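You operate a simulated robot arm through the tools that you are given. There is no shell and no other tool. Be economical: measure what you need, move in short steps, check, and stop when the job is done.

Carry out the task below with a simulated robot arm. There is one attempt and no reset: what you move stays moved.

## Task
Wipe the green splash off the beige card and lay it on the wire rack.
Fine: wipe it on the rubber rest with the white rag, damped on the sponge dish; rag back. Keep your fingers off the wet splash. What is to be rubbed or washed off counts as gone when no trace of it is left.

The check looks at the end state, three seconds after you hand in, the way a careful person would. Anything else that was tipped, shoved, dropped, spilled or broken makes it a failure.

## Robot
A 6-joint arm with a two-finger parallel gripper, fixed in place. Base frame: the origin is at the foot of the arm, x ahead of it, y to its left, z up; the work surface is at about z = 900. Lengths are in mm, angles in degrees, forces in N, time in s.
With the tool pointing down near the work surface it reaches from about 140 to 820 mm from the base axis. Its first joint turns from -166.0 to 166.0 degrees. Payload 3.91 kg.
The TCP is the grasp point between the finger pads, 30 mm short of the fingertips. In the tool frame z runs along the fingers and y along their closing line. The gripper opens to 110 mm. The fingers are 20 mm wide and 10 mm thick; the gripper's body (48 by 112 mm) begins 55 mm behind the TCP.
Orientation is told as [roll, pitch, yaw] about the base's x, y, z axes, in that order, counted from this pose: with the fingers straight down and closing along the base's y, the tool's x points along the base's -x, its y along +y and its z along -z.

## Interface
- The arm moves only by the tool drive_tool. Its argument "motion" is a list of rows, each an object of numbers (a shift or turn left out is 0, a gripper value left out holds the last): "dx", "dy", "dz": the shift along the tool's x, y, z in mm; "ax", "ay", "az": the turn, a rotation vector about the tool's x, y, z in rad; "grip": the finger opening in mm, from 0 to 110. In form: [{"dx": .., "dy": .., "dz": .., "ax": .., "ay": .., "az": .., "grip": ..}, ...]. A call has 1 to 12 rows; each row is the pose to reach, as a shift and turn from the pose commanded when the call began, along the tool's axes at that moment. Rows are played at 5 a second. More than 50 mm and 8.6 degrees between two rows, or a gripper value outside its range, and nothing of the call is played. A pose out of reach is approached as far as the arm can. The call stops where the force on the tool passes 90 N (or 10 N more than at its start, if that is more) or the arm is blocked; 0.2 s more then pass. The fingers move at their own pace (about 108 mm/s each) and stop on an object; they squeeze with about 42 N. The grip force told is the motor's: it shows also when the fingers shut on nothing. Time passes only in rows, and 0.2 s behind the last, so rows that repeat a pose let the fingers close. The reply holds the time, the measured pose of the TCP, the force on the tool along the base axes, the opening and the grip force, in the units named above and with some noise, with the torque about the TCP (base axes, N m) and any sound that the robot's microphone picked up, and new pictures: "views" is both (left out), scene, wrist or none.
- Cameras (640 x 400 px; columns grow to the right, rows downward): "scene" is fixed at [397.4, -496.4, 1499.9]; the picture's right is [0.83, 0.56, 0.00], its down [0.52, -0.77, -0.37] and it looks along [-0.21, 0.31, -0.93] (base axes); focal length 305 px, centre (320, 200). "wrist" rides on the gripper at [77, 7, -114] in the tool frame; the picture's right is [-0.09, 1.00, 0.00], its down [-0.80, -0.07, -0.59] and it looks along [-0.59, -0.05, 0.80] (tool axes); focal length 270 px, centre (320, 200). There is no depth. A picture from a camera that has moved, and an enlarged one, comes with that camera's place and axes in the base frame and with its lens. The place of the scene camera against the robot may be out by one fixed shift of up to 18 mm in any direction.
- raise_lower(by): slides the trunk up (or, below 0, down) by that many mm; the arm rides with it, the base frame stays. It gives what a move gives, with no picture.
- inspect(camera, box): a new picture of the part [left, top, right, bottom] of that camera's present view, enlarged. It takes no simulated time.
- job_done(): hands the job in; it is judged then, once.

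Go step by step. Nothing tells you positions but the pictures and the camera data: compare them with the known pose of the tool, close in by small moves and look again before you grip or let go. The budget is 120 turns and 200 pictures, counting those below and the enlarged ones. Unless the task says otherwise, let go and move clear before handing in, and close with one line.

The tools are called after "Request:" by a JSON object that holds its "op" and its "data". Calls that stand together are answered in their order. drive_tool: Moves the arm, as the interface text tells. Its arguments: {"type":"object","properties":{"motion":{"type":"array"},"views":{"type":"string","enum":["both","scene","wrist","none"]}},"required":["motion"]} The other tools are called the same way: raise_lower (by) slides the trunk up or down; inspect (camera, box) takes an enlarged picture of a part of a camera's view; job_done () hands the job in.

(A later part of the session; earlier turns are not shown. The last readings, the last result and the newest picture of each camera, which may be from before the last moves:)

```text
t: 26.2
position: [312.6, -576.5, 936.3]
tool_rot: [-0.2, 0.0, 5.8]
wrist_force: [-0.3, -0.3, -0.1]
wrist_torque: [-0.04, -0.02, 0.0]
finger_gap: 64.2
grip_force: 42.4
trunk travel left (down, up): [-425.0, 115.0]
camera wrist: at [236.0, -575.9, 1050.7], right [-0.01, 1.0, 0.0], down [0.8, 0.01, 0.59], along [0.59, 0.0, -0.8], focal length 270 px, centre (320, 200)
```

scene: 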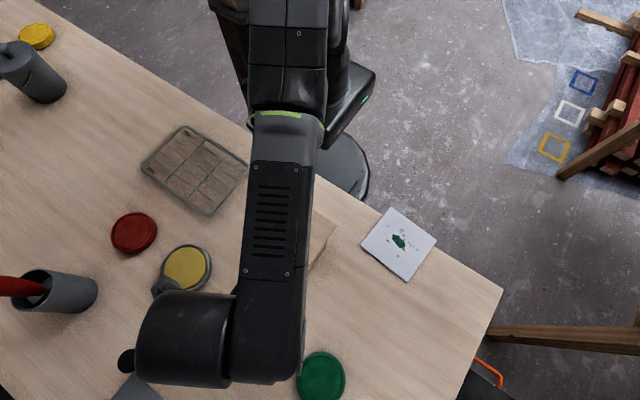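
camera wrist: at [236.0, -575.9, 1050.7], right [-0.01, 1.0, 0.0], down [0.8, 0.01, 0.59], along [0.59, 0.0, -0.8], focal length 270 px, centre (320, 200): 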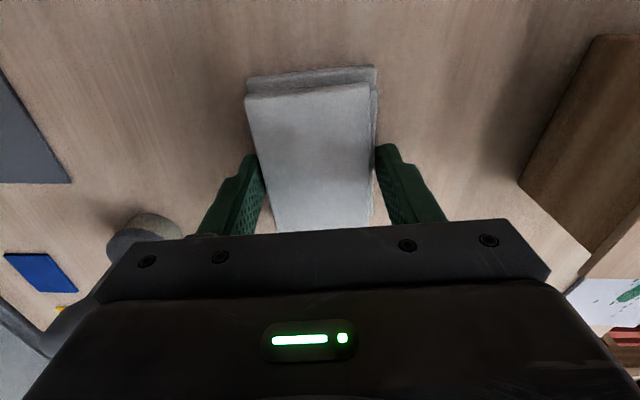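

Rag gripped (64 mm). I lift it, carry it over the sponge dish, and look.

Request:
{"op": "drive_tool", "data": {"motion": [{"dz": -10}, {"dz": -50}, {"dz": -80, "dx": 25, "dy": 5}, {"dz": -80, "dx": 70, "dy": 13}, {"dz": -80, "dx": 115, "dy": 21}, {"dz": -80, "dx": 150, "dy": 28}, {"dz": -80, "dx": 169, "dy": 31}, {"dz": -80, "dx": 169, "dy": 31}], "views": "both"}}

Request:
{"op": "inspect", "data": {"camera": "wrist", "box": [220, 20, 420, 230]}}

Request:
{"op": "inspect", "data": {"camera": "scene", "box": [100, 210, 300, 370]}}

```text
t: 28.0
position: [137.4, -563.5, 1018.3]
tool_rot: [-0.2, 0.1, 5.8]
wrist_force: [-0.2, 0.1, 0.1]
wrist_torque: [0.01, 0.01, 0.04]
finger_gap: 63.7
grip_force: 42.0
trunk travel left (down, up): [-425.0, 115.0]
camera wrist: at [62.0, -563.1, 1130.9], right [-0.01, 1.0, 0.0], down [0.8, 0.01, 0.59], along [0.59, 0.0, -0.8], focal length 270 px, centre (320, 200)
```

scene: 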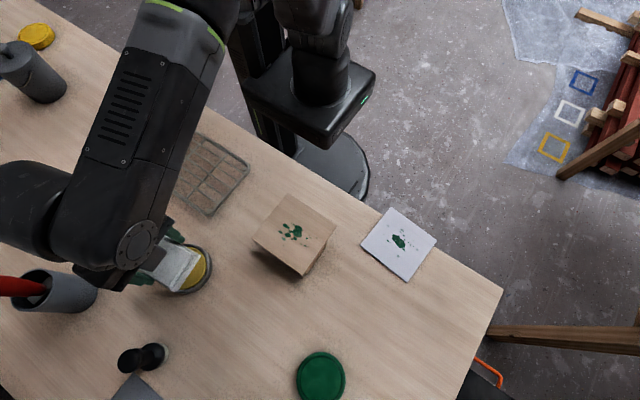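
wrist: 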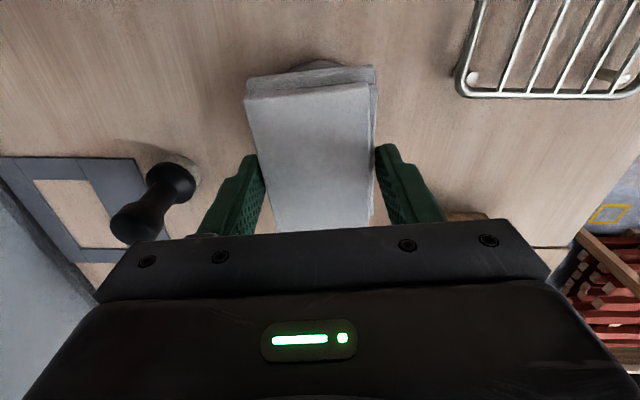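

```text
1.90 times, centred on (320, 125) of wrist
camera zoom: at [62.0, -563.1, 1130.9], right [-0.01, 1.0, 0.0], down [0.8, 0.01, 0.59], along [0.59, 0.0, -0.8], focal length 515 px, centre (320, 343)
```

zoom: 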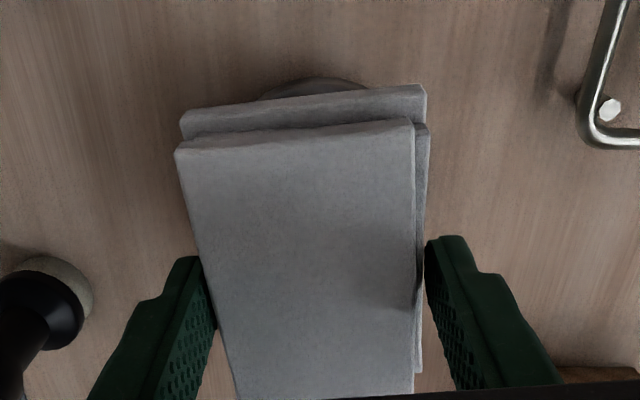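

```text
2.50 times, centred on (200, 290) of scene
camera zoom: at [397.4, -496.4, 1499.9], right [0.83, 0.56, 0.0], down [0.52, -0.77, -0.37], along [-0.21, 0.31, -0.93], focal length 762 px, centre (620, -25)
```

zoom: 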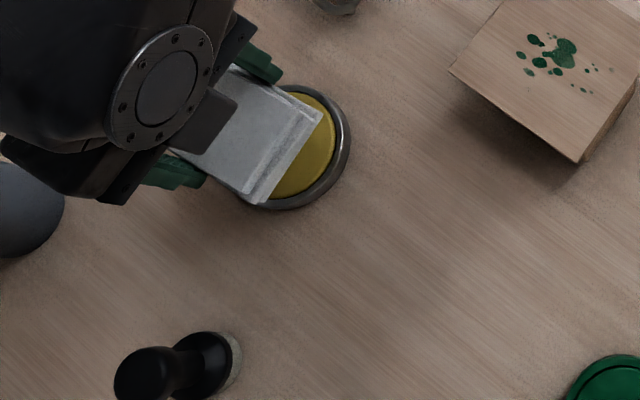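

Well aligned over the dish. I lower in stages, watching the force.

Request:
{"op": "drive_tool", "data": {"motion": [{"dx": -4, "dz": 25}, {"dx": -4, "dz": 45}, {"dx": -4, "dz": 52}, {"dx": -4, "dz": 55}, {"dx": -4, "dz": 55}], "views": "scene"}}

Request:
{"op": "inspect", "data": {"camera": "scene", "box": [100, 210, 300, 370]}}

```text
t: 29.2
position: [145.3, -561.3, 960.0]
tool_rot: [-0.1, 0.0, 5.6]
wrist_force: [-0.6, -0.4, 0.3]
wrist_torque: [0.03, 0.01, -0.03]
finger_gap: 64.0
grip_force: 41.6
trunk travel left (down, up): [-425.0, 115.0]
```

scene: 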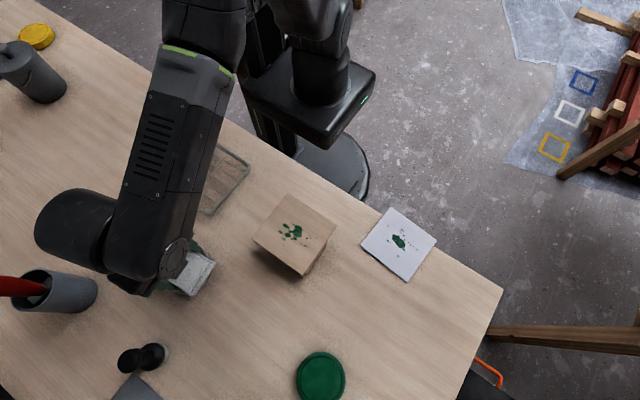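

```text
2.50 times, centred on (200, 290) of scene
camera zoom: at [397.4, -496.4, 1499.9], right [0.83, 0.56, 0.0], down [0.52, -0.77, -0.37], along [-0.21, 0.31, -0.93], focal length 762 px, centre (620, -25)
```

zoom: 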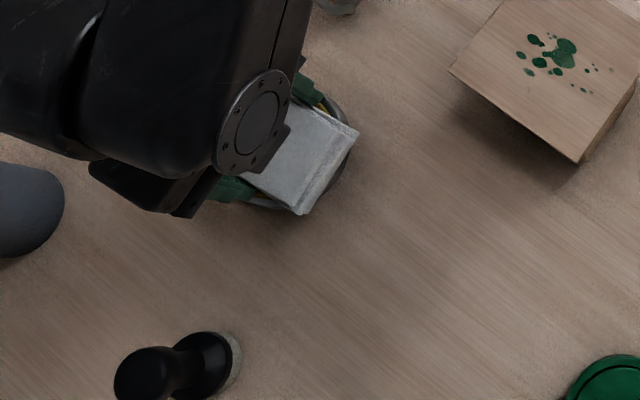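

Request:
{"op": "drive_tool", "data": {"motion": [{"dz": 2}, {"dz": 4}, {"dz": 5}, {"dz": 6}, {"dz": 6}], "views": "none"}}

```text
t: 30.4
position: [145.4, -561.1, 958.7]
tool_rot: [-0.7, 0.2, 5.8]
wrist_force: [6.2, -3.0, 44.9]
wrist_torque: [0.44, -0.09, -0.05]
finger_gap: 64.0
grip_force: 41.9
trunk travel left (down, up): [-425.0, 115.0]
```

Pressed onto the sponge with 45 N; I hold briefly, then lift and look at the rag.

Request:
{"op": "drive_tool", "data": {"motion": [{"dz": -1}, {"dz": -1}, {"dz": -1}, {"dz": -1}, {"dz": -1}, {"dz": -10}, {"dz": -50}, {"dz": -90}, {"dz": -90}], "views": "both"}}

Request:
{"op": "inspect", "data": {"camera": "wrist", "box": [220, 20, 420, 230]}}

Request:
{"op": "inspect", "data": {"camera": "scene", "box": [100, 210, 300, 370]}}

```text
t: 32.4
position: [143.9, -562.3, 1044.4]
tool_rot: [-0.2, 0.1, 5.7]
wrist_force: [-1.4, 0.2, -0.4]
wrist_torque: [0.01, 0.0, 0.02]
finger_gap: 63.6
grip_force: 41.7
trunk travel left (down, up): [-425.0, 115.0]
camera wrist: at [66.4, -562.5, 1158.9], right [-0.01, 1.0, 0.0], down [0.8, 0.01, 0.59], along [0.59, 0.01, -0.8], focal length 270 px, centre (320, 200)
```

scene: 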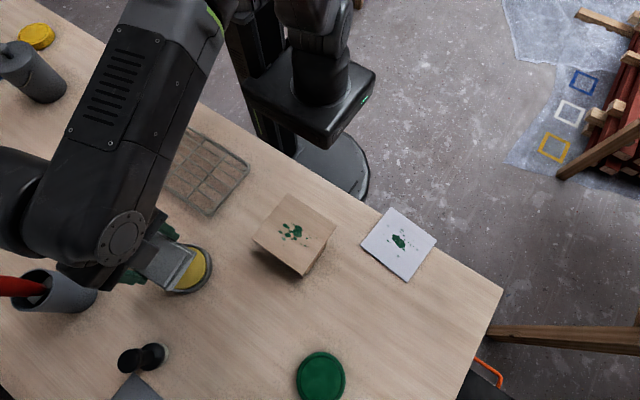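
wrist: 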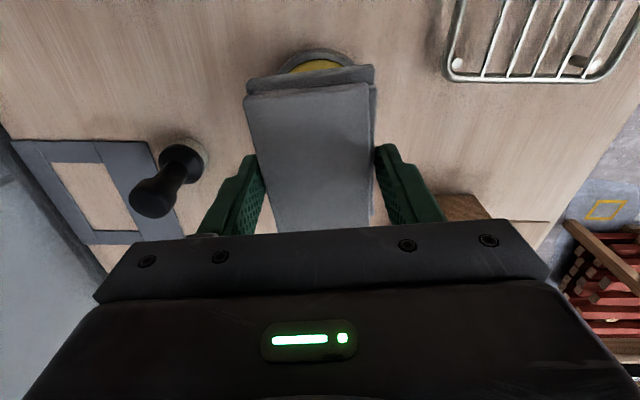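

```text
1.90 times, centred on (320, 125) of wrist
camera zoom: at [66.4, -562.5, 1158.9], right [-0.01, 1.0, 0.0], down [0.8, 0.01, 0.59], along [0.59, 0.01, -0.8], focal length 515 px, centre (320, 343)
```

zoom: 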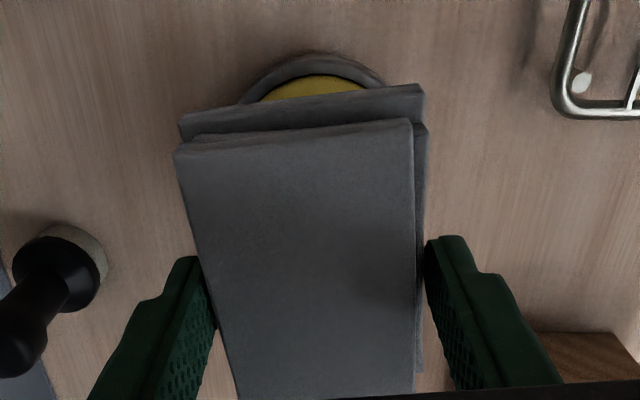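

```text
2.50 times, centred on (200, 290) of scene
camera zoom: at [397.4, -496.4, 1499.9], right [0.83, 0.56, 0.0], down [0.52, -0.77, -0.37], along [-0.21, 0.31, -0.93], focal length 762 px, centre (620, -25)
```

zoom: 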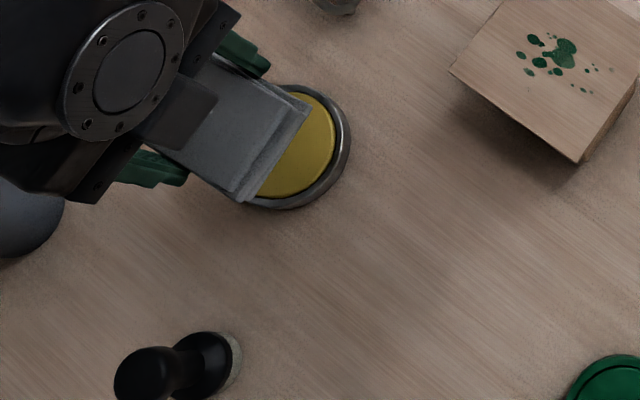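

The rag has gone dark: it is damp. I carry it over the card, centred on the splash (≈(290,-406)).

Request:
{"op": "drive_tool", "data": {"motion": [{"dx": -32, "dy": 28}, {"dx": -64, "dy": 56}, {"dx": -96, "dy": 84}, {"dx": -129, "dy": 113}, {"dx": -161, "dy": 141}, {"dx": -161, "dy": 141, "dz": 15}, {"dx": -161, "dy": 141, "dz": 24}, {"dx": -161, "dy": 141, "dz": 24}], "views": "both"}}

Request:
{"op": "inspect", "data": {"camera": "scene", "box": [220, 150, 380, 290]}}

Request:
{"op": "inspect", "data": {"camera": "wrist", "box": [200, 20, 440, 230]}}

```text
t: 34.2
position: [289.7, -407.2, 1021.3]
tool_rot: [-0.2, 0.0, 5.7]
wrist_force: [-0.2, -0.5, -0.2]
wrist_torque: [-0.01, 0.0, -0.01]
finger_gap: 63.6
grip_force: 42.0
trunk travel left (down, up): [-425.0, 115.0]
camera wrist: at [212.9, -407.1, 1135.0], right [-0.01, 1.0, 0.0], down [0.8, 0.01, 0.59], along [0.59, 0.0, -0.8], focal length 270 px, centre (320, 200)
```

scene: 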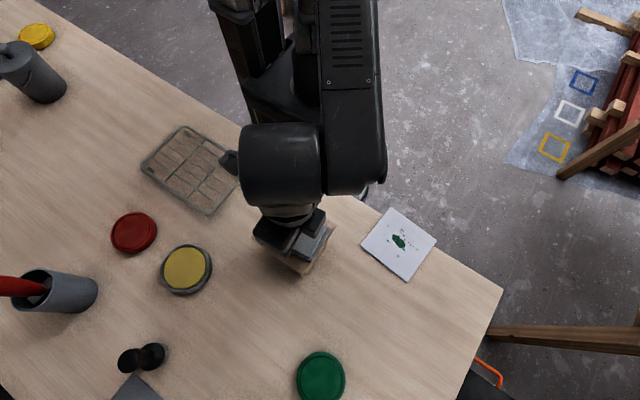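
wrist: 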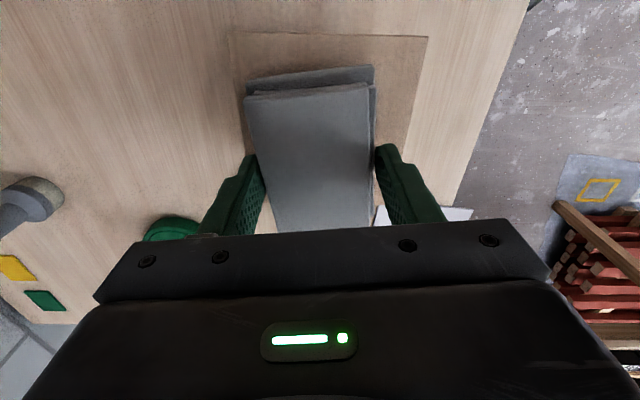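

```text
2.86 times, centred on (300, 220) of scene
camera zoom: at [397.4, -496.4, 1499.9], right [0.83, 0.56, 0.0], down [0.52, -0.77, -0.37], along [-0.21, 0.31, -0.93], focal length 870 px, centre (377, 143)
```

zoom: 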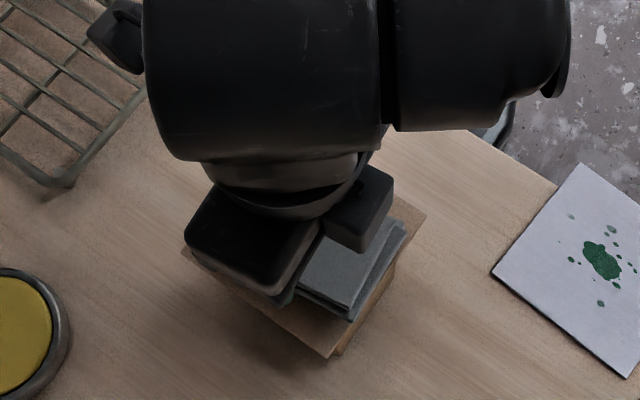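

```text
1.90 times, centred on (320, 125) of wrist
camera zoom: at [212.9, -407.1, 1135.0], right [-0.01, 1.0, 0.0], down [0.8, 0.01, 0.59], along [0.59, 0.0, -0.8], focal length 515 px, centre (320, 343)
```

zoom: 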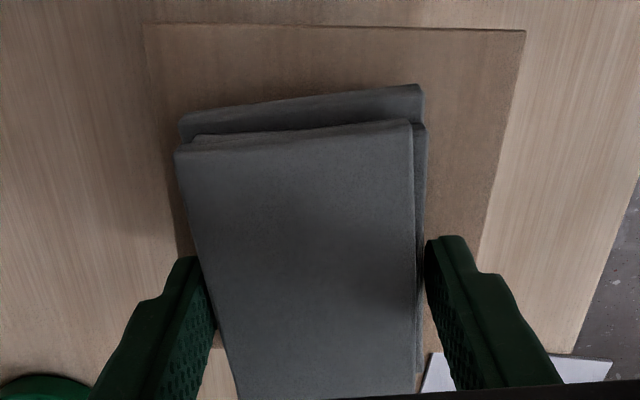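

Request:
{"op": "drive_tool", "data": {"motion": [{"dz": 4}, {"dz": 7}, {"dz": 9}, {"dz": 9}], "views": "none"}}

```text
t: 35.2
position: [289.7, -405.9, 1011.4]
tool_rot: [-0.2, 0.0, 5.7]
wrist_force: [-0.5, 0.5, -0.6]
wrist_torque: [0.0, -0.01, 0.01]
finger_gap: 63.8
grip_force: 41.7
trunk travel left (down, up): [-425.0, 115.0]
```

Request:
{"op": "drive_tool", "data": {"motion": [{"dz": 0.7}, {"dz": 1.4}, {"dz": 2}, {"dz": 2.5}, {"dz": 2.5}], "views": "none"}}

```text
t: 36.4
position: [290.7, -406.3, 1009.9]
tool_rot: [-0.3, 0.0, 5.6]
wrist_force: [0.2, -1.0, 11.6]
wrist_torque: [0.13, 0.07, -0.02]
finger_gap: 63.6
grip_force: 42.4
trunk travel left (down, up): [-425.0, 115.0]
```

Contact with 11.6 N. I start with gentle short strokes along x.

Request:
{"op": "drive_tool", "data": {"motion": [{"dx": 5, "dz": 0.2}, {"dx": 10, "dz": 0.2}, {"dx": 5, "dz": 0.2}, {"dx": 0, "dz": 0.2}, {"dx": -5, "dz": 0.2}, {"dx": -10, "dz": 0.2}, {"dx": -5, "dz": 0.2}, {"dx": 0, "dz": 0.2}], "views": "both"}}

Request:
{"op": "inspect", "data": {"camera": "wrist", "box": [200, 20, 440, 230]}}

```text
t: 38.2
position: [292.0, -403.2, 1009.0]
tool_rot: [-0.2, 0.0, 5.6]
wrist_force: [4.9, 0.0, 12.2]
wrist_torque: [0.15, -0.12, 0.04]
finger_gap: 63.6
grip_force: 42.5
trunk travel left (down, up): [-425.0, 115.0]
camera wrist: at [214.3, -404.2, 1123.6], right [-0.01, 1.0, 0.0], down [0.8, 0.01, 0.59], along [0.59, 0.0, -0.8], focal length 270 px, centre (320, 200)
```

scene: 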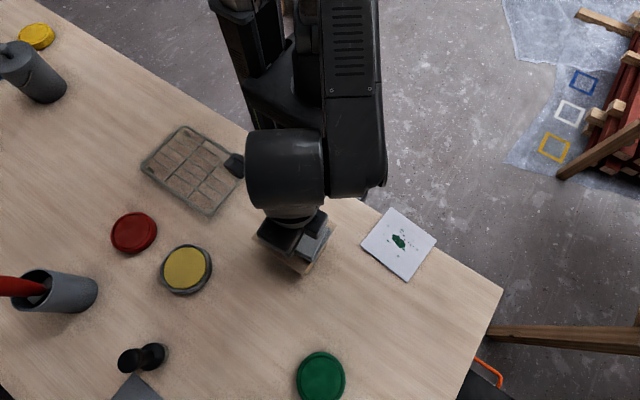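
wrist: 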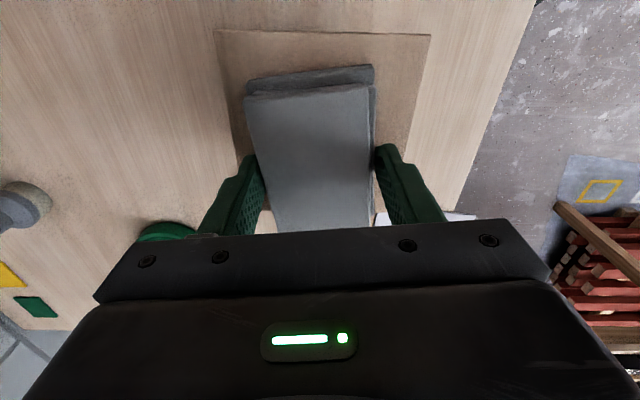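

```text
1.90 times, centred on (320, 125) of wrist
camera zoom: at [214.3, -404.2, 1123.6], right [-0.01, 1.0, 0.0], down [0.8, 0.01, 0.59], along [0.59, 0.0, -0.8], focal length 515 px, centre (320, 343)
```

zoom: 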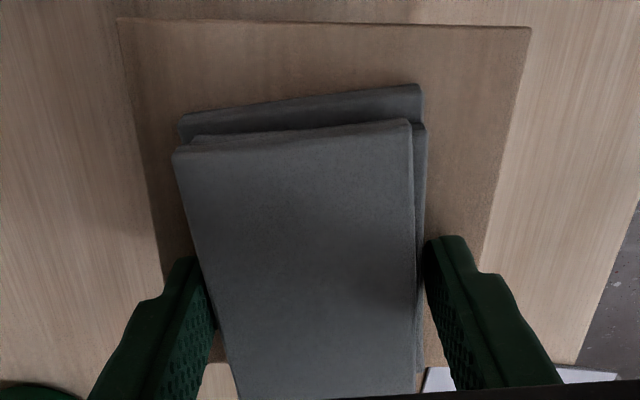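

The card stays put. Now a fuller set of strokes covering the splash.

Request:
{"op": "drive_tool", "data": {"motion": [{"dx": 9, "dy": 4}, {"dx": 18, "dy": 8}, {"dx": 6, "dy": 8}, {"dx": -6, "dy": 8}, {"dx": -18, "dy": 6}, {"dx": -18, "dy": -4}, {"dx": -6, "dy": -8}, {"dx": 6, "dy": -8}, {"dx": 18, "dy": -8}, {"dx": 10, "dy": 0}, {"dx": -4, "dy": 0}, {"dx": -14, "dy": 0}], "views": "none"}}

Request:
{"op": "drive_tool", "data": {"motion": [{"dx": 12}, {"dx": 24}, {"dx": 12}, {"dx": 0}, {"dx": 12}, {"dx": 24}, {"dx": 24, "dz": -8}, {"dx": 24, "dz": -50}, {"dx": 50, "dy": -30, "dz": -80}, {"dx": 60, "dy": -70, "dz": -90}, {"dx": 60, "dy": -110, "dz": -90}, {"dx": 60, "dy": -150, "dz": -90}], "views": "both"}}

Request:
{"op": "inspect", "data": {"camera": "scene", "box": [240, 170, 360, 290]}}

```text
t: 40.8
position: [305.1, -404.2, 1010.5]
tool_rot: [-0.1, 0.0, 5.7]
wrist_force: [-1.0, -0.6, 3.1]
wrist_torque: [0.03, 0.1, 0.02]
finger_gap: 63.9
grip_force: 42.1
trunk travel left (down, up): [-425.0, 115.0]
```

```text
t: 43.4
position: [262.0, -558.4, 1096.2]
tool_rot: [-0.1, 0.0, 5.6]
wrist_force: [-0.2, 0.4, -0.5]
wrist_torque: [0.0, 0.02, -0.01]
finger_gap: 63.6
grip_force: 42.1
trunk travel left (down, up): [-425.0, 115.0]
camera wrist: at [185.1, -558.7, 1210.6], right [-0.01, 1.0, 0.0], down [0.8, 0.01, 0.59], along [0.59, 0.0, -0.8], focal length 270 px, centre (320, 200)
```

scene: 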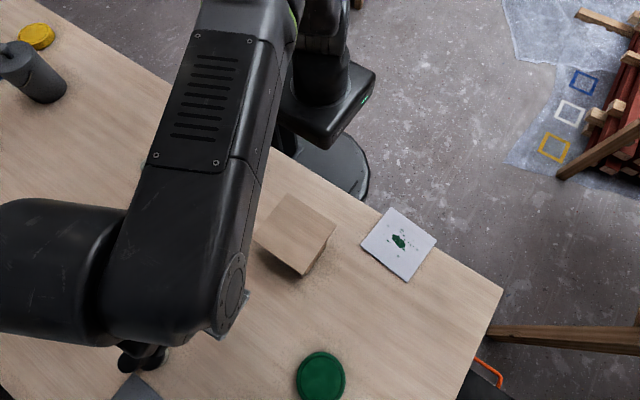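
wrist: 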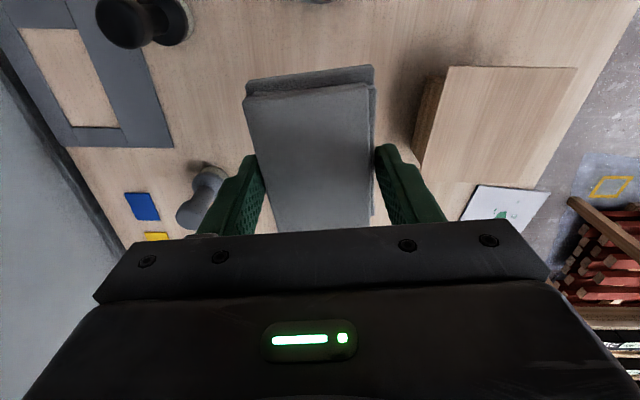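

```text
3.33 times, centred on (300, 230) of scene
camera zoom: at [397.4, -496.4, 1499.9], right [0.83, 0.56, 0.0], down [0.52, -0.77, -0.37], along [-0.21, 0.31, -0.93], focal length 1015 px, centre (387, 100)
```

zoom: 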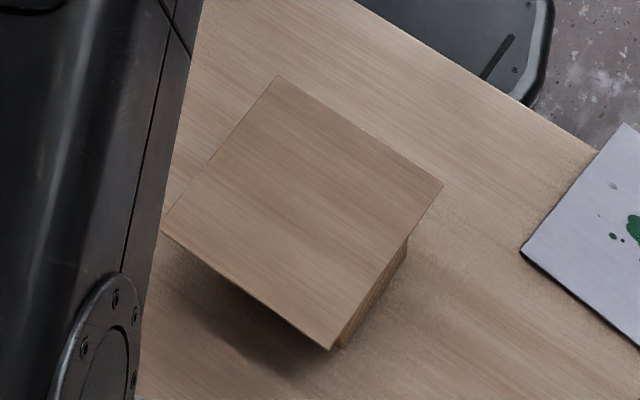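

The card looks clean; I check closely with the wrist camera before putting the rag away.

Request:
{"op": "inspect", "data": {"camera": "wrist", "box": [410, 55, 580, 195]}}

Request:
{"op": "inspect", "data": {"camera": "scene", "box": [265, 190, 335, 260]}}

```text
2.86 times, centred on (495, 125) of wrist
camera zoom: at [185.1, -558.7, 1210.6], right [-0.01, 1.0, 0.0], down [0.8, 0.01, 0.59], along [0.59, 0.0, -0.8], focal length 772 px, centre (-180, 414)
```

zoom: 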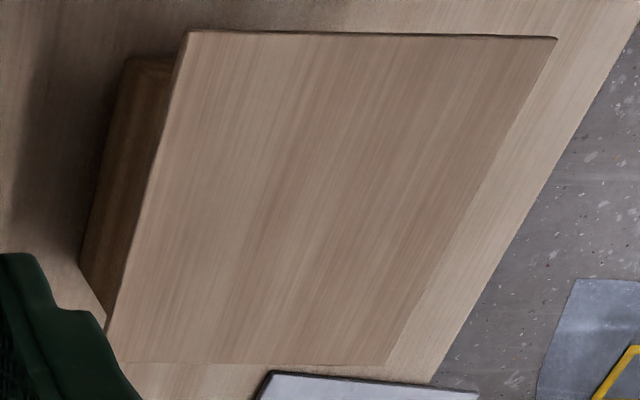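

```text
5.71 times, centred on (300, 225) of scene
camera zoom: at [397.4, -496.4, 1499.9], right [0.83, 0.56, 0.0], down [0.52, -0.77, -0.37], along [-0.21, 0.31, -0.93], focal length 1740 px, centre (434, 57)
```

zoom: 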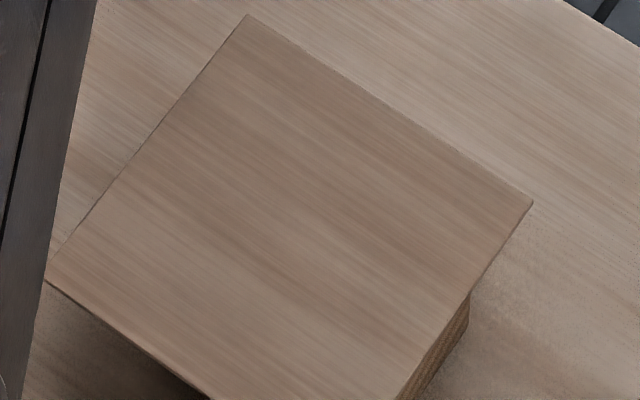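

Card is spotless. I put the rag back at the exact spot it came from.

Request:
{"op": "drive_tool", "data": {"motion": [{"dx": -25, "dy": -11, "dz": 30}, {"dx": -50, "dy": -22, "dz": 60}, {"dx": -50, "dy": -22, "dz": 100}, {"dx": -50, "dy": -22, "dz": 140}, {"dx": -50, "dy": -22, "dz": 155}, {"dx": -50, "dy": -22, "dz": 160}, {"dx": -50, "dy": -22, "dz": 162.5}, {"dx": -50, "dy": -22, "dz": 162.5}], "views": "wrist"}}

```text
t: 45.2
position: [313.8, -576.7, 936.2]
tool_rot: [-0.1, 0.0, 5.7]
wrist_force: [-0.2, 0.5, -0.1]
wrist_torque: [-0.02, 0.01, 0.0]
finger_gap: 63.5
grip_force: 41.7
trunk travel left (down, up): [-425.0, 115.0]
camera wrist: at [236.6, -577.2, 1050.9], right [-0.01, 1.0, 0.0], down [0.8, 0.01, 0.59], along [0.59, 0.0, -0.8], focal length 270 px, centre (320, 200)
```

wrist: 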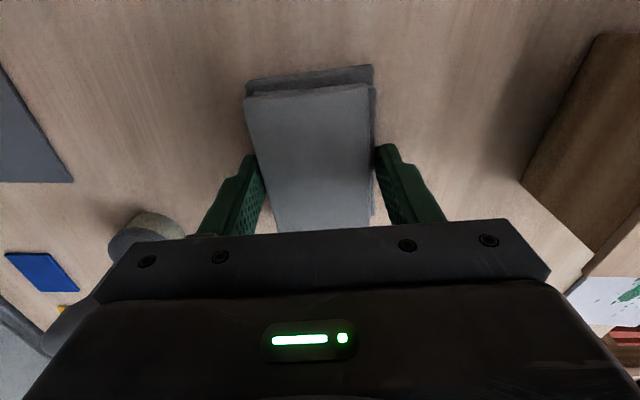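

Request:
{"op": "drive_tool", "data": {"motion": [{"dz": 0.8}, {"dz": 0.8, "grip": 70}, {"dz": 0.8, "grip": 90}, {"dz": 0.8, "grip": 90}, {"dz": -20}, {"dz": -60}, {"dz": -105}, {"dz": -150}, {"dz": -150}], "views": "both"}}

```text
t: 47.2
position: [314.5, -572.6, 1083.7]
tool_rot: [-0.3, 0.0, 5.7]
wrist_force: [-0.4, 1.5, -0.2]
wrist_torque: [0.03, 0.01, -0.02]
finger_gap: 90.2
grip_force: 0.0
trunk travel left (down, up): [-425.0, 115.0]
camera wrist: at [237.9, -571.5, 1198.0], right [-0.01, 1.0, 0.0], down [0.8, 0.01, 0.59], along [0.59, 0.0, -0.8], focal length 270 px, centre (320, 200)
```

scene: 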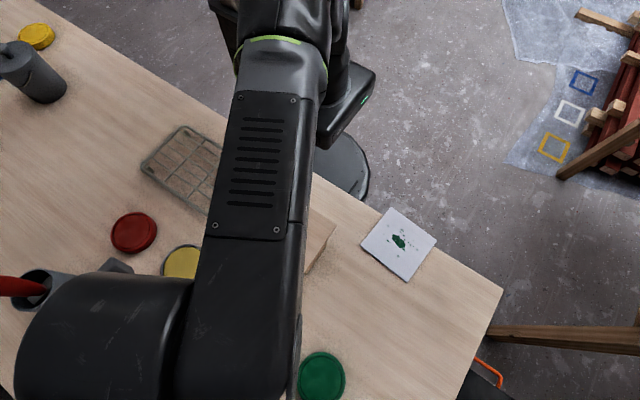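
wrist: 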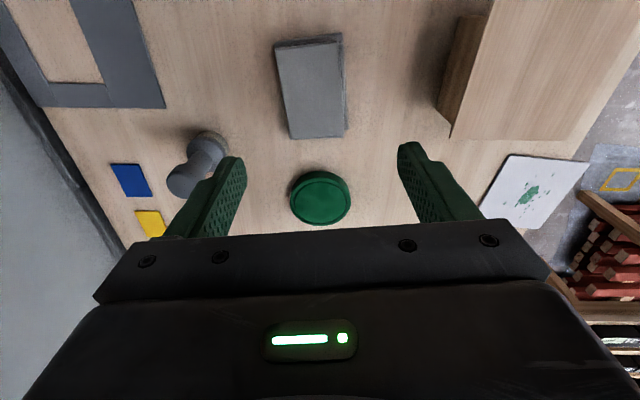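

The rag is back in place and the splash is gone. The card now overhangs the rest at its -x edge (x≈226 against the block's ≈245). I'll grip that edge with the tool pointing +x, so first I yaw the vertical tool by 90° over free space.

Request:
{"op": "drive_tool", "data": {"motion": [{"dx": 15, "dy": 14, "az": -0.147, "grip": 60}, {"dx": 30, "dy": 28, "az": -0.294}, {"dx": 45, "dy": 42, "az": -0.441}, {"dx": 60, "dy": 55, "az": -0.588}, {"dx": 75, "dy": 69, "az": -0.735}, {"dx": 91, "dy": 83, "az": -0.882}, {"dx": 106, "dy": 97, "az": -1.029}, {"dx": 121, "dy": 111, "az": -1.176}, {"dx": 136, "dy": 125, "az": -1.323}, {"dx": 151, "dy": 139, "az": -1.471}, {"dx": 151, "dy": 139, "az": -1.471}], "views": "both"}}

```text
t: 49.6
position: [150.2, -451.8, 1086.4]
tool_rot: [0.0, 0.2, 90.1]
wrist_force: [0.4, 0.2, 0.2]
wrist_torque: [0.0, -0.03, 0.02]
finger_gap: 60.0
grip_force: 0.1
trunk travel left (down, up): [-425.0, 115.0]
camera wrist: at [143.9, -526.9, 1200.7], right [-1.0, 0.09, 0.0], down [0.07, 0.8, 0.59], along [0.05, 0.59, -0.81], focal length 270 px, centre (320, 200)
```

scene: 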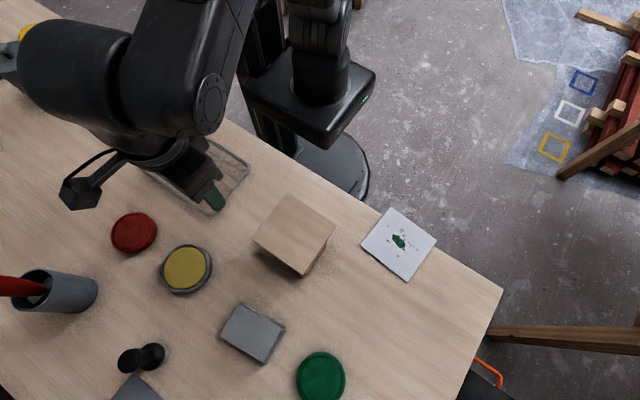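
wrist: 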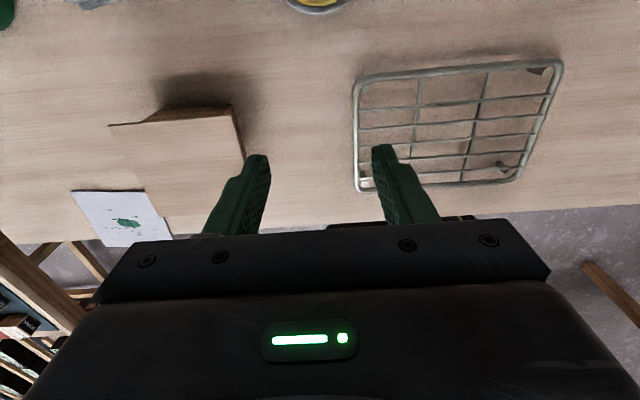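

Request:
{"op": "inspect", "data": {"camera": "wrist", "box": [330, 40, 590, 220]}}

Request:
{"op": "drive_tool", "data": {"motion": [{"ax": 0.147}, {"ax": 0.294}, {"ax": 0.441}, {"ax": 0.588}, {"ax": 0.735}, {"ax": 0.882}, {"ax": 1.029}, {"ax": 1.176}, {"ax": 1.323}, {"ax": 1.45}, {"ax": 1.571}, {"ax": 1.571}], "views": "both"}}

```text
2.22 times, centred on (460, 130) of wrist
camera zoom: at [143.9, -526.9, 1200.7], right [-1.0, 0.09, 0.0], down [0.07, 0.8, 0.59], along [0.05, 0.59, -0.81], focal length 601 px, centre (9, 356)
```

zoom: 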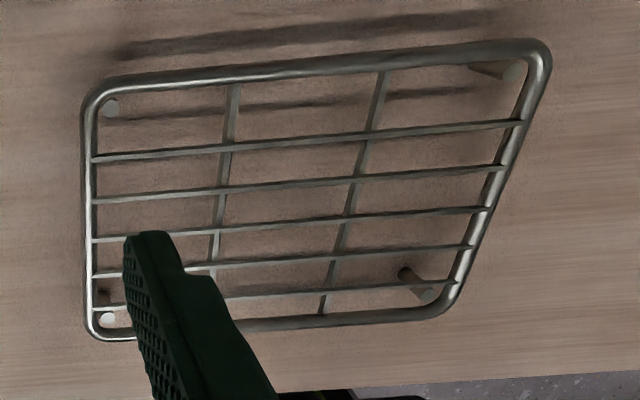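

```text
t: 52.2
position: [132.2, -570.9, 1291.0]
tool_rot: [-89.2, -3.3, 91.0]
wrist_force: [0.0, -0.1, 0.5]
wrist_torque: [-0.04, -0.02, -0.01]
finger_gap: 59.9
grip_force: 0.0
out of reach, approached as far as the arm can: row 3, 4, 5, 6, 7, 8, 9, 10, 11, 12
trunk travel left (down, up): [-425.0, 115.0]
camera wrist: at [19.7, -648.3, 1280.4], right [-0.02, 0.15, -0.99], down [-0.61, 0.78, 0.13], along [0.79, 0.6, 0.07], focal length 270 px, centre (320, 200)
```

scene: 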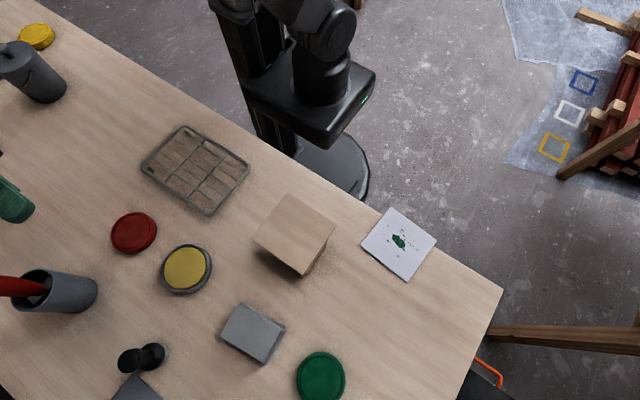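
wrist: 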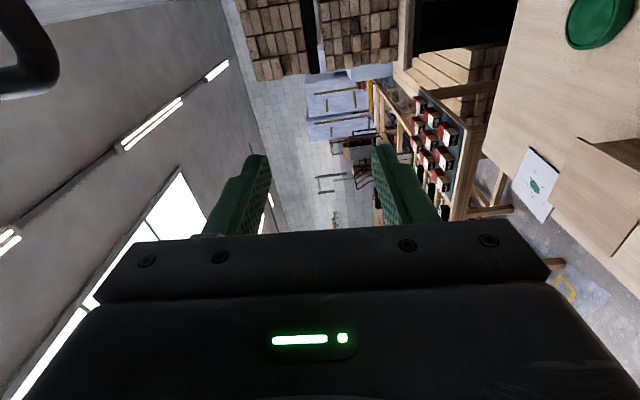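

That pose is out of reach there, so I turn back to vertical. I'll raise the trunk, which gives a horizontal tool more room close in, and retry.

Request:
{"op": "drive_tool", "data": {"motion": [{"ax": -0.12}, {"ax": -0.25}, {"ax": -0.39}, {"ax": -0.54}, {"ax": -0.69}, {"ax": -0.836}, {"ax": -0.98}, {"ax": -1.13}, {"ax": -1.277}, {"ax": -1.424}, {"ax": -1.571}, {"ax": -1.571}], "views": "none"}}

Request:
{"op": "raise_lower", "data": {"by": 110}}

```text
t: 54.5
position: [109.0, -561.5, 1277.6]
tool_rot: [-7.3, -2.5, 88.0]
wrist_force: [-73.5, 0.2, 0.2]
wrist_torque: [-0.05, -8.53, -7.64]
finger_gap: 60.1
grip_force: 0.2
out of reach, approached as far as the arm can: row 7, 8, 9, 10, 11
trunk travel left (down, up): [-425.0, 115.0]
stopped in row 11: the force on the tool passed its limit at 97 N (the readings are from after the stop); the commanded pose is now the measured one
```

```text
t: 54.9
position: [109.6, -561.3, 1280.6]
tool_rot: [-6.6, -4.0, 87.1]
wrist_force: [-64.1, 0.5, -13.8]
wrist_torque: [1.51, -7.57, -6.84]
finger_gap: 60.0
grip_force: 0.0
trunk travel left (down, up): [-437.0, 103.0]
stopped: the force on the tool passed its limit at 98 N (the readings are from after the stop); the commanded pose is now the measured one
```

The arm touches something: 73 N along x. I look before moving further.

Request:
{"op": "inspect", "data": {"camera": "scene", "box": [0, 0, 640, 400]}}

Request:
{"op": "inspect", "data": {"camera": "wrist", "box": [0, 0, 640, 400]}}

```text
1.00 times, centred on (320, 200) of scene (not enlarged: the box is as wide or as high as the picture)
camera zoom: at [397.4, -496.4, 1499.9], right [0.83, 0.56, 0.0], down [0.52, -0.77, -0.37], along [-0.21, 0.31, -0.93], focal length 305 px, centre (320, 200)
```

zoom: 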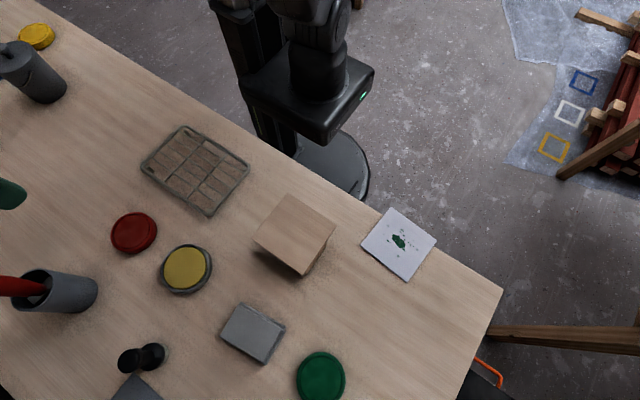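

```text
1.00 times, centred on (320, 200) of wrist (not enlarged: the box is as wide or as high as the picture)
camera zoom: at [85.7, -644.2, 1387.6], right [-0.98, 0.15, -0.11], down [0.04, 0.76, 0.65], along [0.18, 0.64, -0.75], focal length 270 px, centre (320, 200)
```

zoom: 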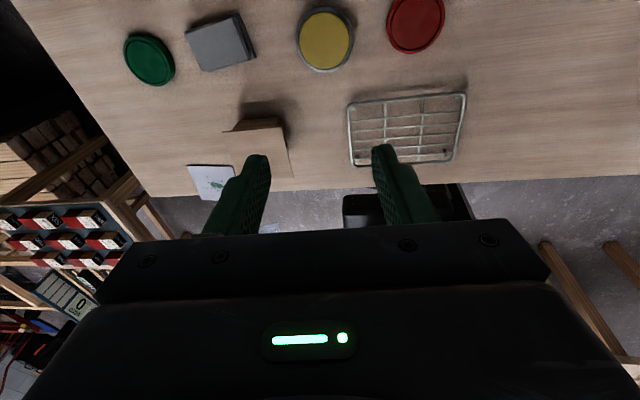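

Request:
{"op": "drive_tool", "data": {"motion": [{"ax": 0.07, "dy": 4}, {"ax": 0.14, "dy": 8}, {"ax": 0.14, "dy": 8}], "views": "both"}}

```text
t: 55.7
position: [117.9, -558.8, 1279.0]
tool_rot: [-14.6, -3.7, 88.4]
wrist_force: [-0.7, -0.1, 1.3]
wrist_torque: [0.01, -0.02, 0.01]
finger_gap: 59.9
grip_force: 0.1
trunk travel left (down, up): [-437.0, 103.0]
camera wrist: at [81.8, -641.8, 1383.1], right [-0.96, 0.13, -0.24], down [-0.06, 0.76, 0.64], along [0.27, 0.63, -0.72], focal length 270 px, centre (320, 200)
```

scene: 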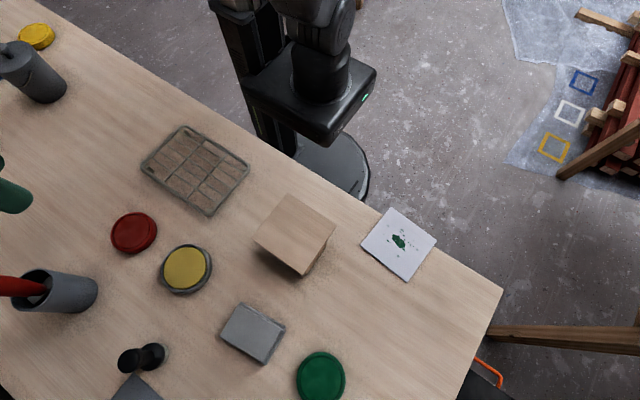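
wrist: 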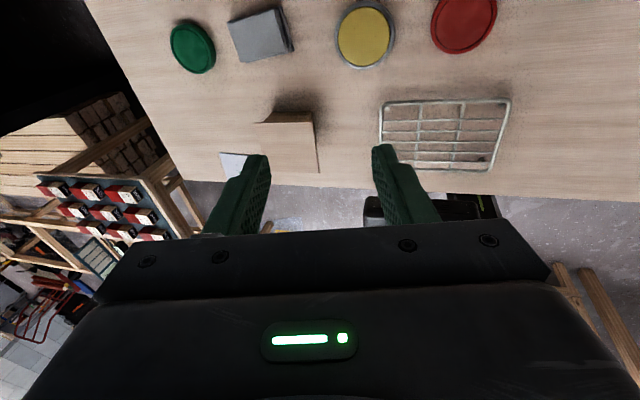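

Clear again. I unwind the yaw toward the original orientation in free air, while moving to +x.

Request:
{"op": "drive_tool", "data": {"motion": [{"az": 0.1, "dy": -10}, {"az": 0.2, "dy": -20}, {"az": 0.3, "dy": -30}, {"az": 0.42, "dy": -40}, {"az": 0.55, "dy": -50}, {"az": 0.68, "dy": -60}, {"az": 0.8, "dy": -70}, {"az": 0.8, "dy": -70}], "views": "wrist"}}

```text
t: 57.5
position: [187.2, -563.5, 1295.0]
tool_rot: [-7.6, -13.0, 42.7]
wrist_force: [-0.8, 0.4, 0.0]
wrist_torque: [0.01, 0.02, 0.0]
finger_gap: 60.3
grip_force: 0.0
trunk travel left (down, up): [-437.0, 103.0]
camera wrist: at [99.4, -614.1, 1387.4], right [-0.58, 0.8, -0.11], down [0.47, 0.45, 0.76], along [0.66, 0.39, -0.64], focal length 270 px, centre (320, 200)
```

wrist: 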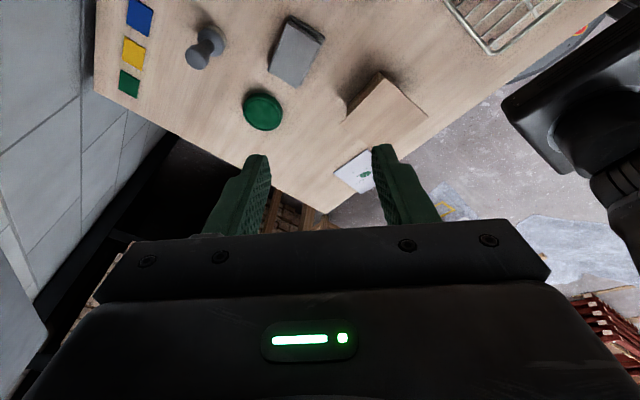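

Request:
{"op": "drive_tool", "data": {"motion": [{"ax": -0.007, "ay": 0.044, "az": 0.121}, {"ax": -0.014, "ay": 0.088, "az": 0.242}, {"ax": -0.021, "ay": 0.132, "az": 0.363}, {"ax": -0.028, "ay": 0.176, "az": 0.484}, {"ax": -0.035, "ay": 0.221, "az": 0.605}, {"ax": -0.0416, "ay": 0.265, "az": 0.726}, {"ax": -0.0416, "ay": 0.265, "az": 0.726}], "views": "scene"}}

```text
t: 59.1
position: [186.5, -561.6, 1295.1]
tool_rot: [-0.2, 0.1, 0.0]
wrist_force: [-0.3, 0.2, 0.6]
wrist_torque: [0.03, 0.0, 0.0]
finger_gap: 59.9
grip_force: 0.0
trunk travel left (down, up): [-437.0, 103.0]
```

scene: 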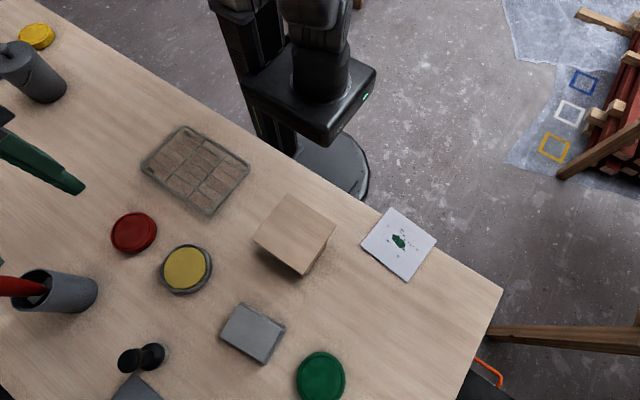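

All objects are undisturbed. The card is 105 mm wide in y and overhangs the rest on both y sides, so a vertical grip across its width (fingers open to 110 mm) is feasible and makes the rack placement simple. I move above the card for precise alignment.

Request:
{"op": "drive_tool", "data": {"motion": [{"dx": -14, "dy": 23, "dz": 34, "grip": 110}, {"dx": -28, "dy": 46, "dz": 68}, {"dx": -42, "dy": 69, "dz": 102}, {"dx": -56, "dy": 92, "dz": 136}, {"dx": -70, "dy": 115, "dz": 170}, {"dx": -83, "dy": 137, "dz": 204}, {"dx": -95, "dy": 158.6, "dz": 240}, {"dx": -95, "dy": 158.6, "dz": 240}], "views": "both"}}

Request:
{"op": "inspect", "data": {"camera": "wrist", "box": [180, 20, 470, 230]}}

```text
t: 60.9
position: [281.3, -402.5, 1055.7]
tool_rot: [0.0, 0.1, 0.1]
wrist_force: [0.8, -0.7, 0.7]
wrist_torque: [-0.01, 0.01, 0.05]
finger_gap: 110.0
grip_force: 0.0
trunk travel left (down, up): [-437.0, 103.0]
camera wrist: at [205.5, -394.2, 1170.3], right [0.09, 1.0, 0.0], down [0.8, -0.07, 0.59], along [0.59, -0.05, -0.81], focal length 270 px, centre (320, 200)
```

scene: 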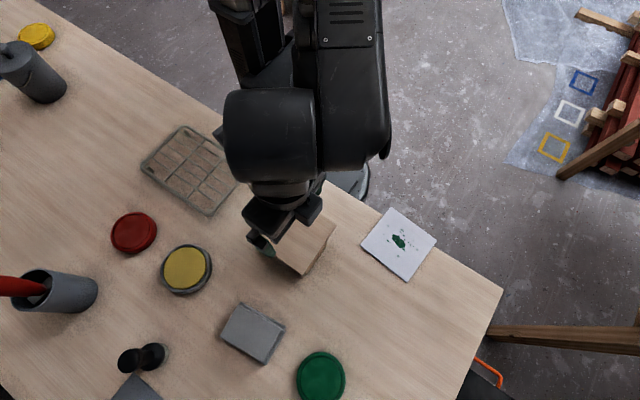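
wrist: 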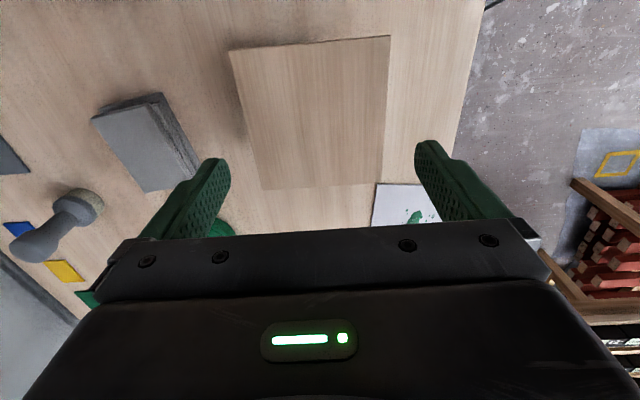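

```text
1.90 times, centred on (325, 125) of wrist
camera zoom: at [205.5, -394.2, 1170.3], right [0.09, 1.0, 0.0], down [0.8, -0.07, 0.59], along [0.59, -0.05, -0.81], focal length 515 px, centre (310, 343)
```

zoom: 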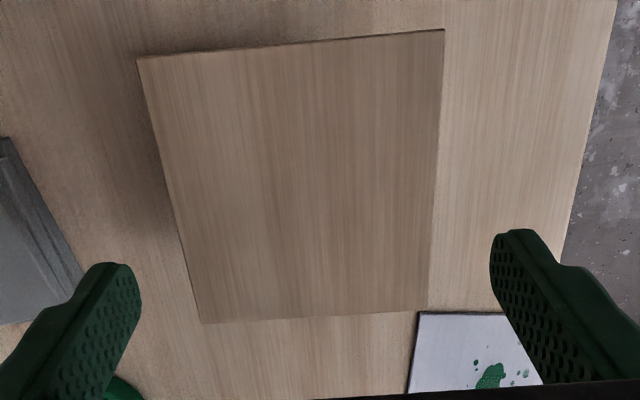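

Card width measures ≈104 mm, and its centre lies about 1.9 mm to -y of the fingers' centre. I correct and come down to just above it for a check.

Request:
{"op": "drive_tool", "data": {"motion": [{"dy": -1.9, "dz": 15}, {"dy": -1.9, "dz": 30}, {"dy": -1.9, "dz": 42}, {"dy": -1.9, "dz": 42}], "views": "wrist"}}

Request:
{"op": "inspect", "data": {"camera": "wrist", "box": [180, 20, 470, 230]}}

Request:
{"op": "inspect", "data": {"camera": "scene", "box": [230, 170, 360, 290]}}

```text
t: 61.9
position: [282.3, -405.8, 1015.4]
tool_rot: [0.0, 0.1, 0.1]
wrist_force: [-0.4, 0.1, 0.3]
wrist_torque: [0.01, 0.0, 0.0]
finger_gap: 109.7
grip_force: 0.1
trunk travel left (down, up): [-437.0, 103.0]
camera wrist: at [205.5, -397.8, 1129.1], right [0.09, 1.0, 0.0], down [0.8, -0.07, 0.59], along [0.59, -0.05, -0.81], focal length 270 px, centre (320, 200)
```

wrist: 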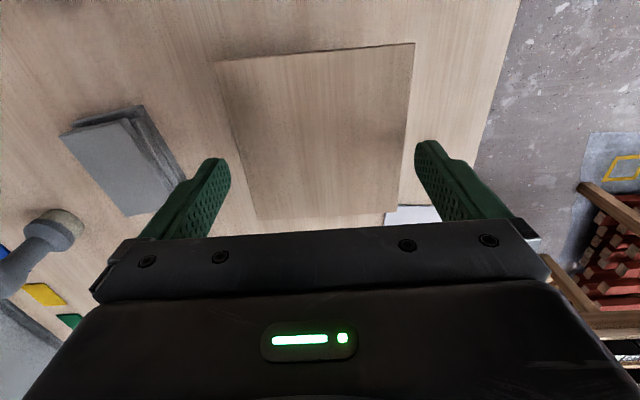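

```text
1.90 times, centred on (325, 125) of wrist
camera zoom: at [205.5, -397.8, 1129.1], right [0.09, 1.0, 0.0], down [0.8, -0.07, 0.59], along [0.59, -0.05, -0.81], focal length 515 px, centre (310, 343)
```

zoom: 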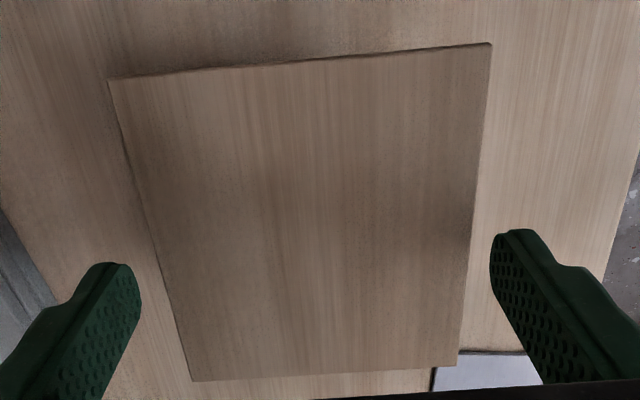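

```text
3.33 times, centred on (295, 230) of scene
camera zoom: at [397.4, -496.4, 1499.9], right [0.83, 0.56, 0.0], down [0.52, -0.77, -0.37], along [-0.21, 0.31, -0.93], focal length 1015 px, centre (403, 100)
```

zoom: 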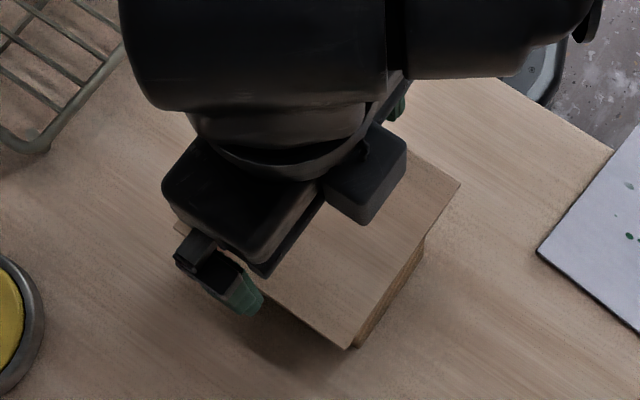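

Request:
{"op": "drive_tool", "data": {"motion": [{"dy": 0.6, "dz": 4}, {"dy": 1.2, "dz": 8.5}, {"dy": 1.2, "dz": 8.5}, {"dy": 1.2, "dz": 8.5}], "views": "wrist"}}

Request:
{"op": "inspect", "data": {"camera": "wrist", "box": [190, 110, 300, 230]}}

Request:
{"op": "inspect", "data": {"camera": "wrist", "box": [360, 110, 470, 230]}}

```text
t: 62.9
position: [281.5, -404.9, 1005.4]
tool_rot: [0.1, 0.0, 0.1]
wrist_force: [1.4, 0.1, -0.5]
wrist_torque: [0.01, 0.01, -0.01]
finger_gap: 110.0
grip_force: 0.1
trunk travel left (down, up): [-437.0, 103.0]
camera wrist: at [204.9, -397.1, 1120.1], right [0.09, 1.0, 0.0], down [0.8, -0.07, 0.59], along [0.59, -0.05, -0.81], focal length 270 px, centre (320, 200)
```

wrist: 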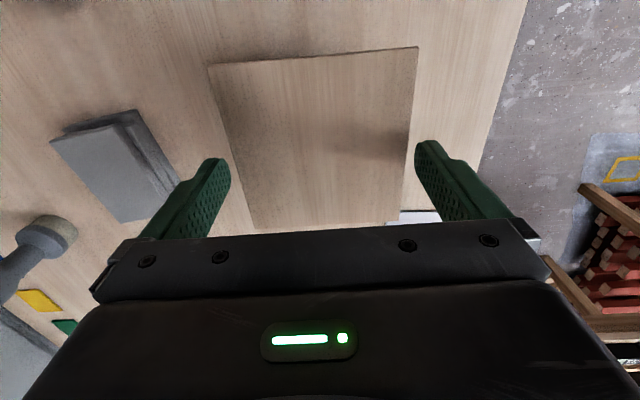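

```text
3.33 times, centred on (245, 170) of wrist
camera zoom: at [204.9, -397.1, 1120.1], right [0.09, 1.0, 0.0], down [0.8, -0.07, 0.59], along [0.59, -0.05, -0.81], focal length 901 px, centre (570, 300)
```

zoom: 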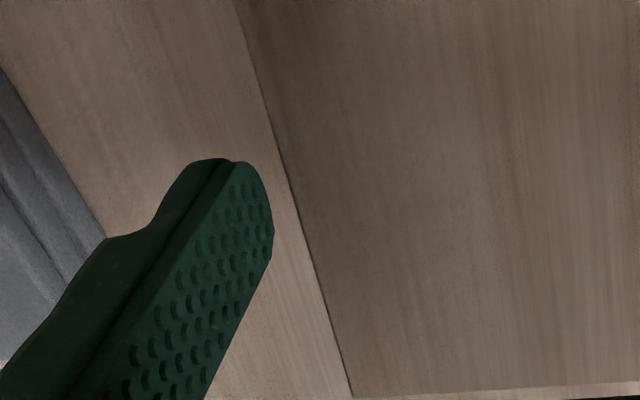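

```text
3.33 times, centred on (415, 170) of wrist
camera zoom: at [204.9, -397.1, 1120.1], right [0.09, 1.0, 0.0], down [0.8, -0.07, 0.59], along [0.59, -0.05, -0.81], focal length 901 px, centre (3, 300)
```

zoom: 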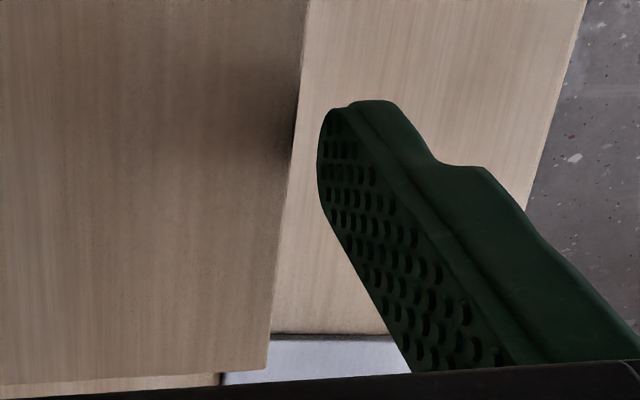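

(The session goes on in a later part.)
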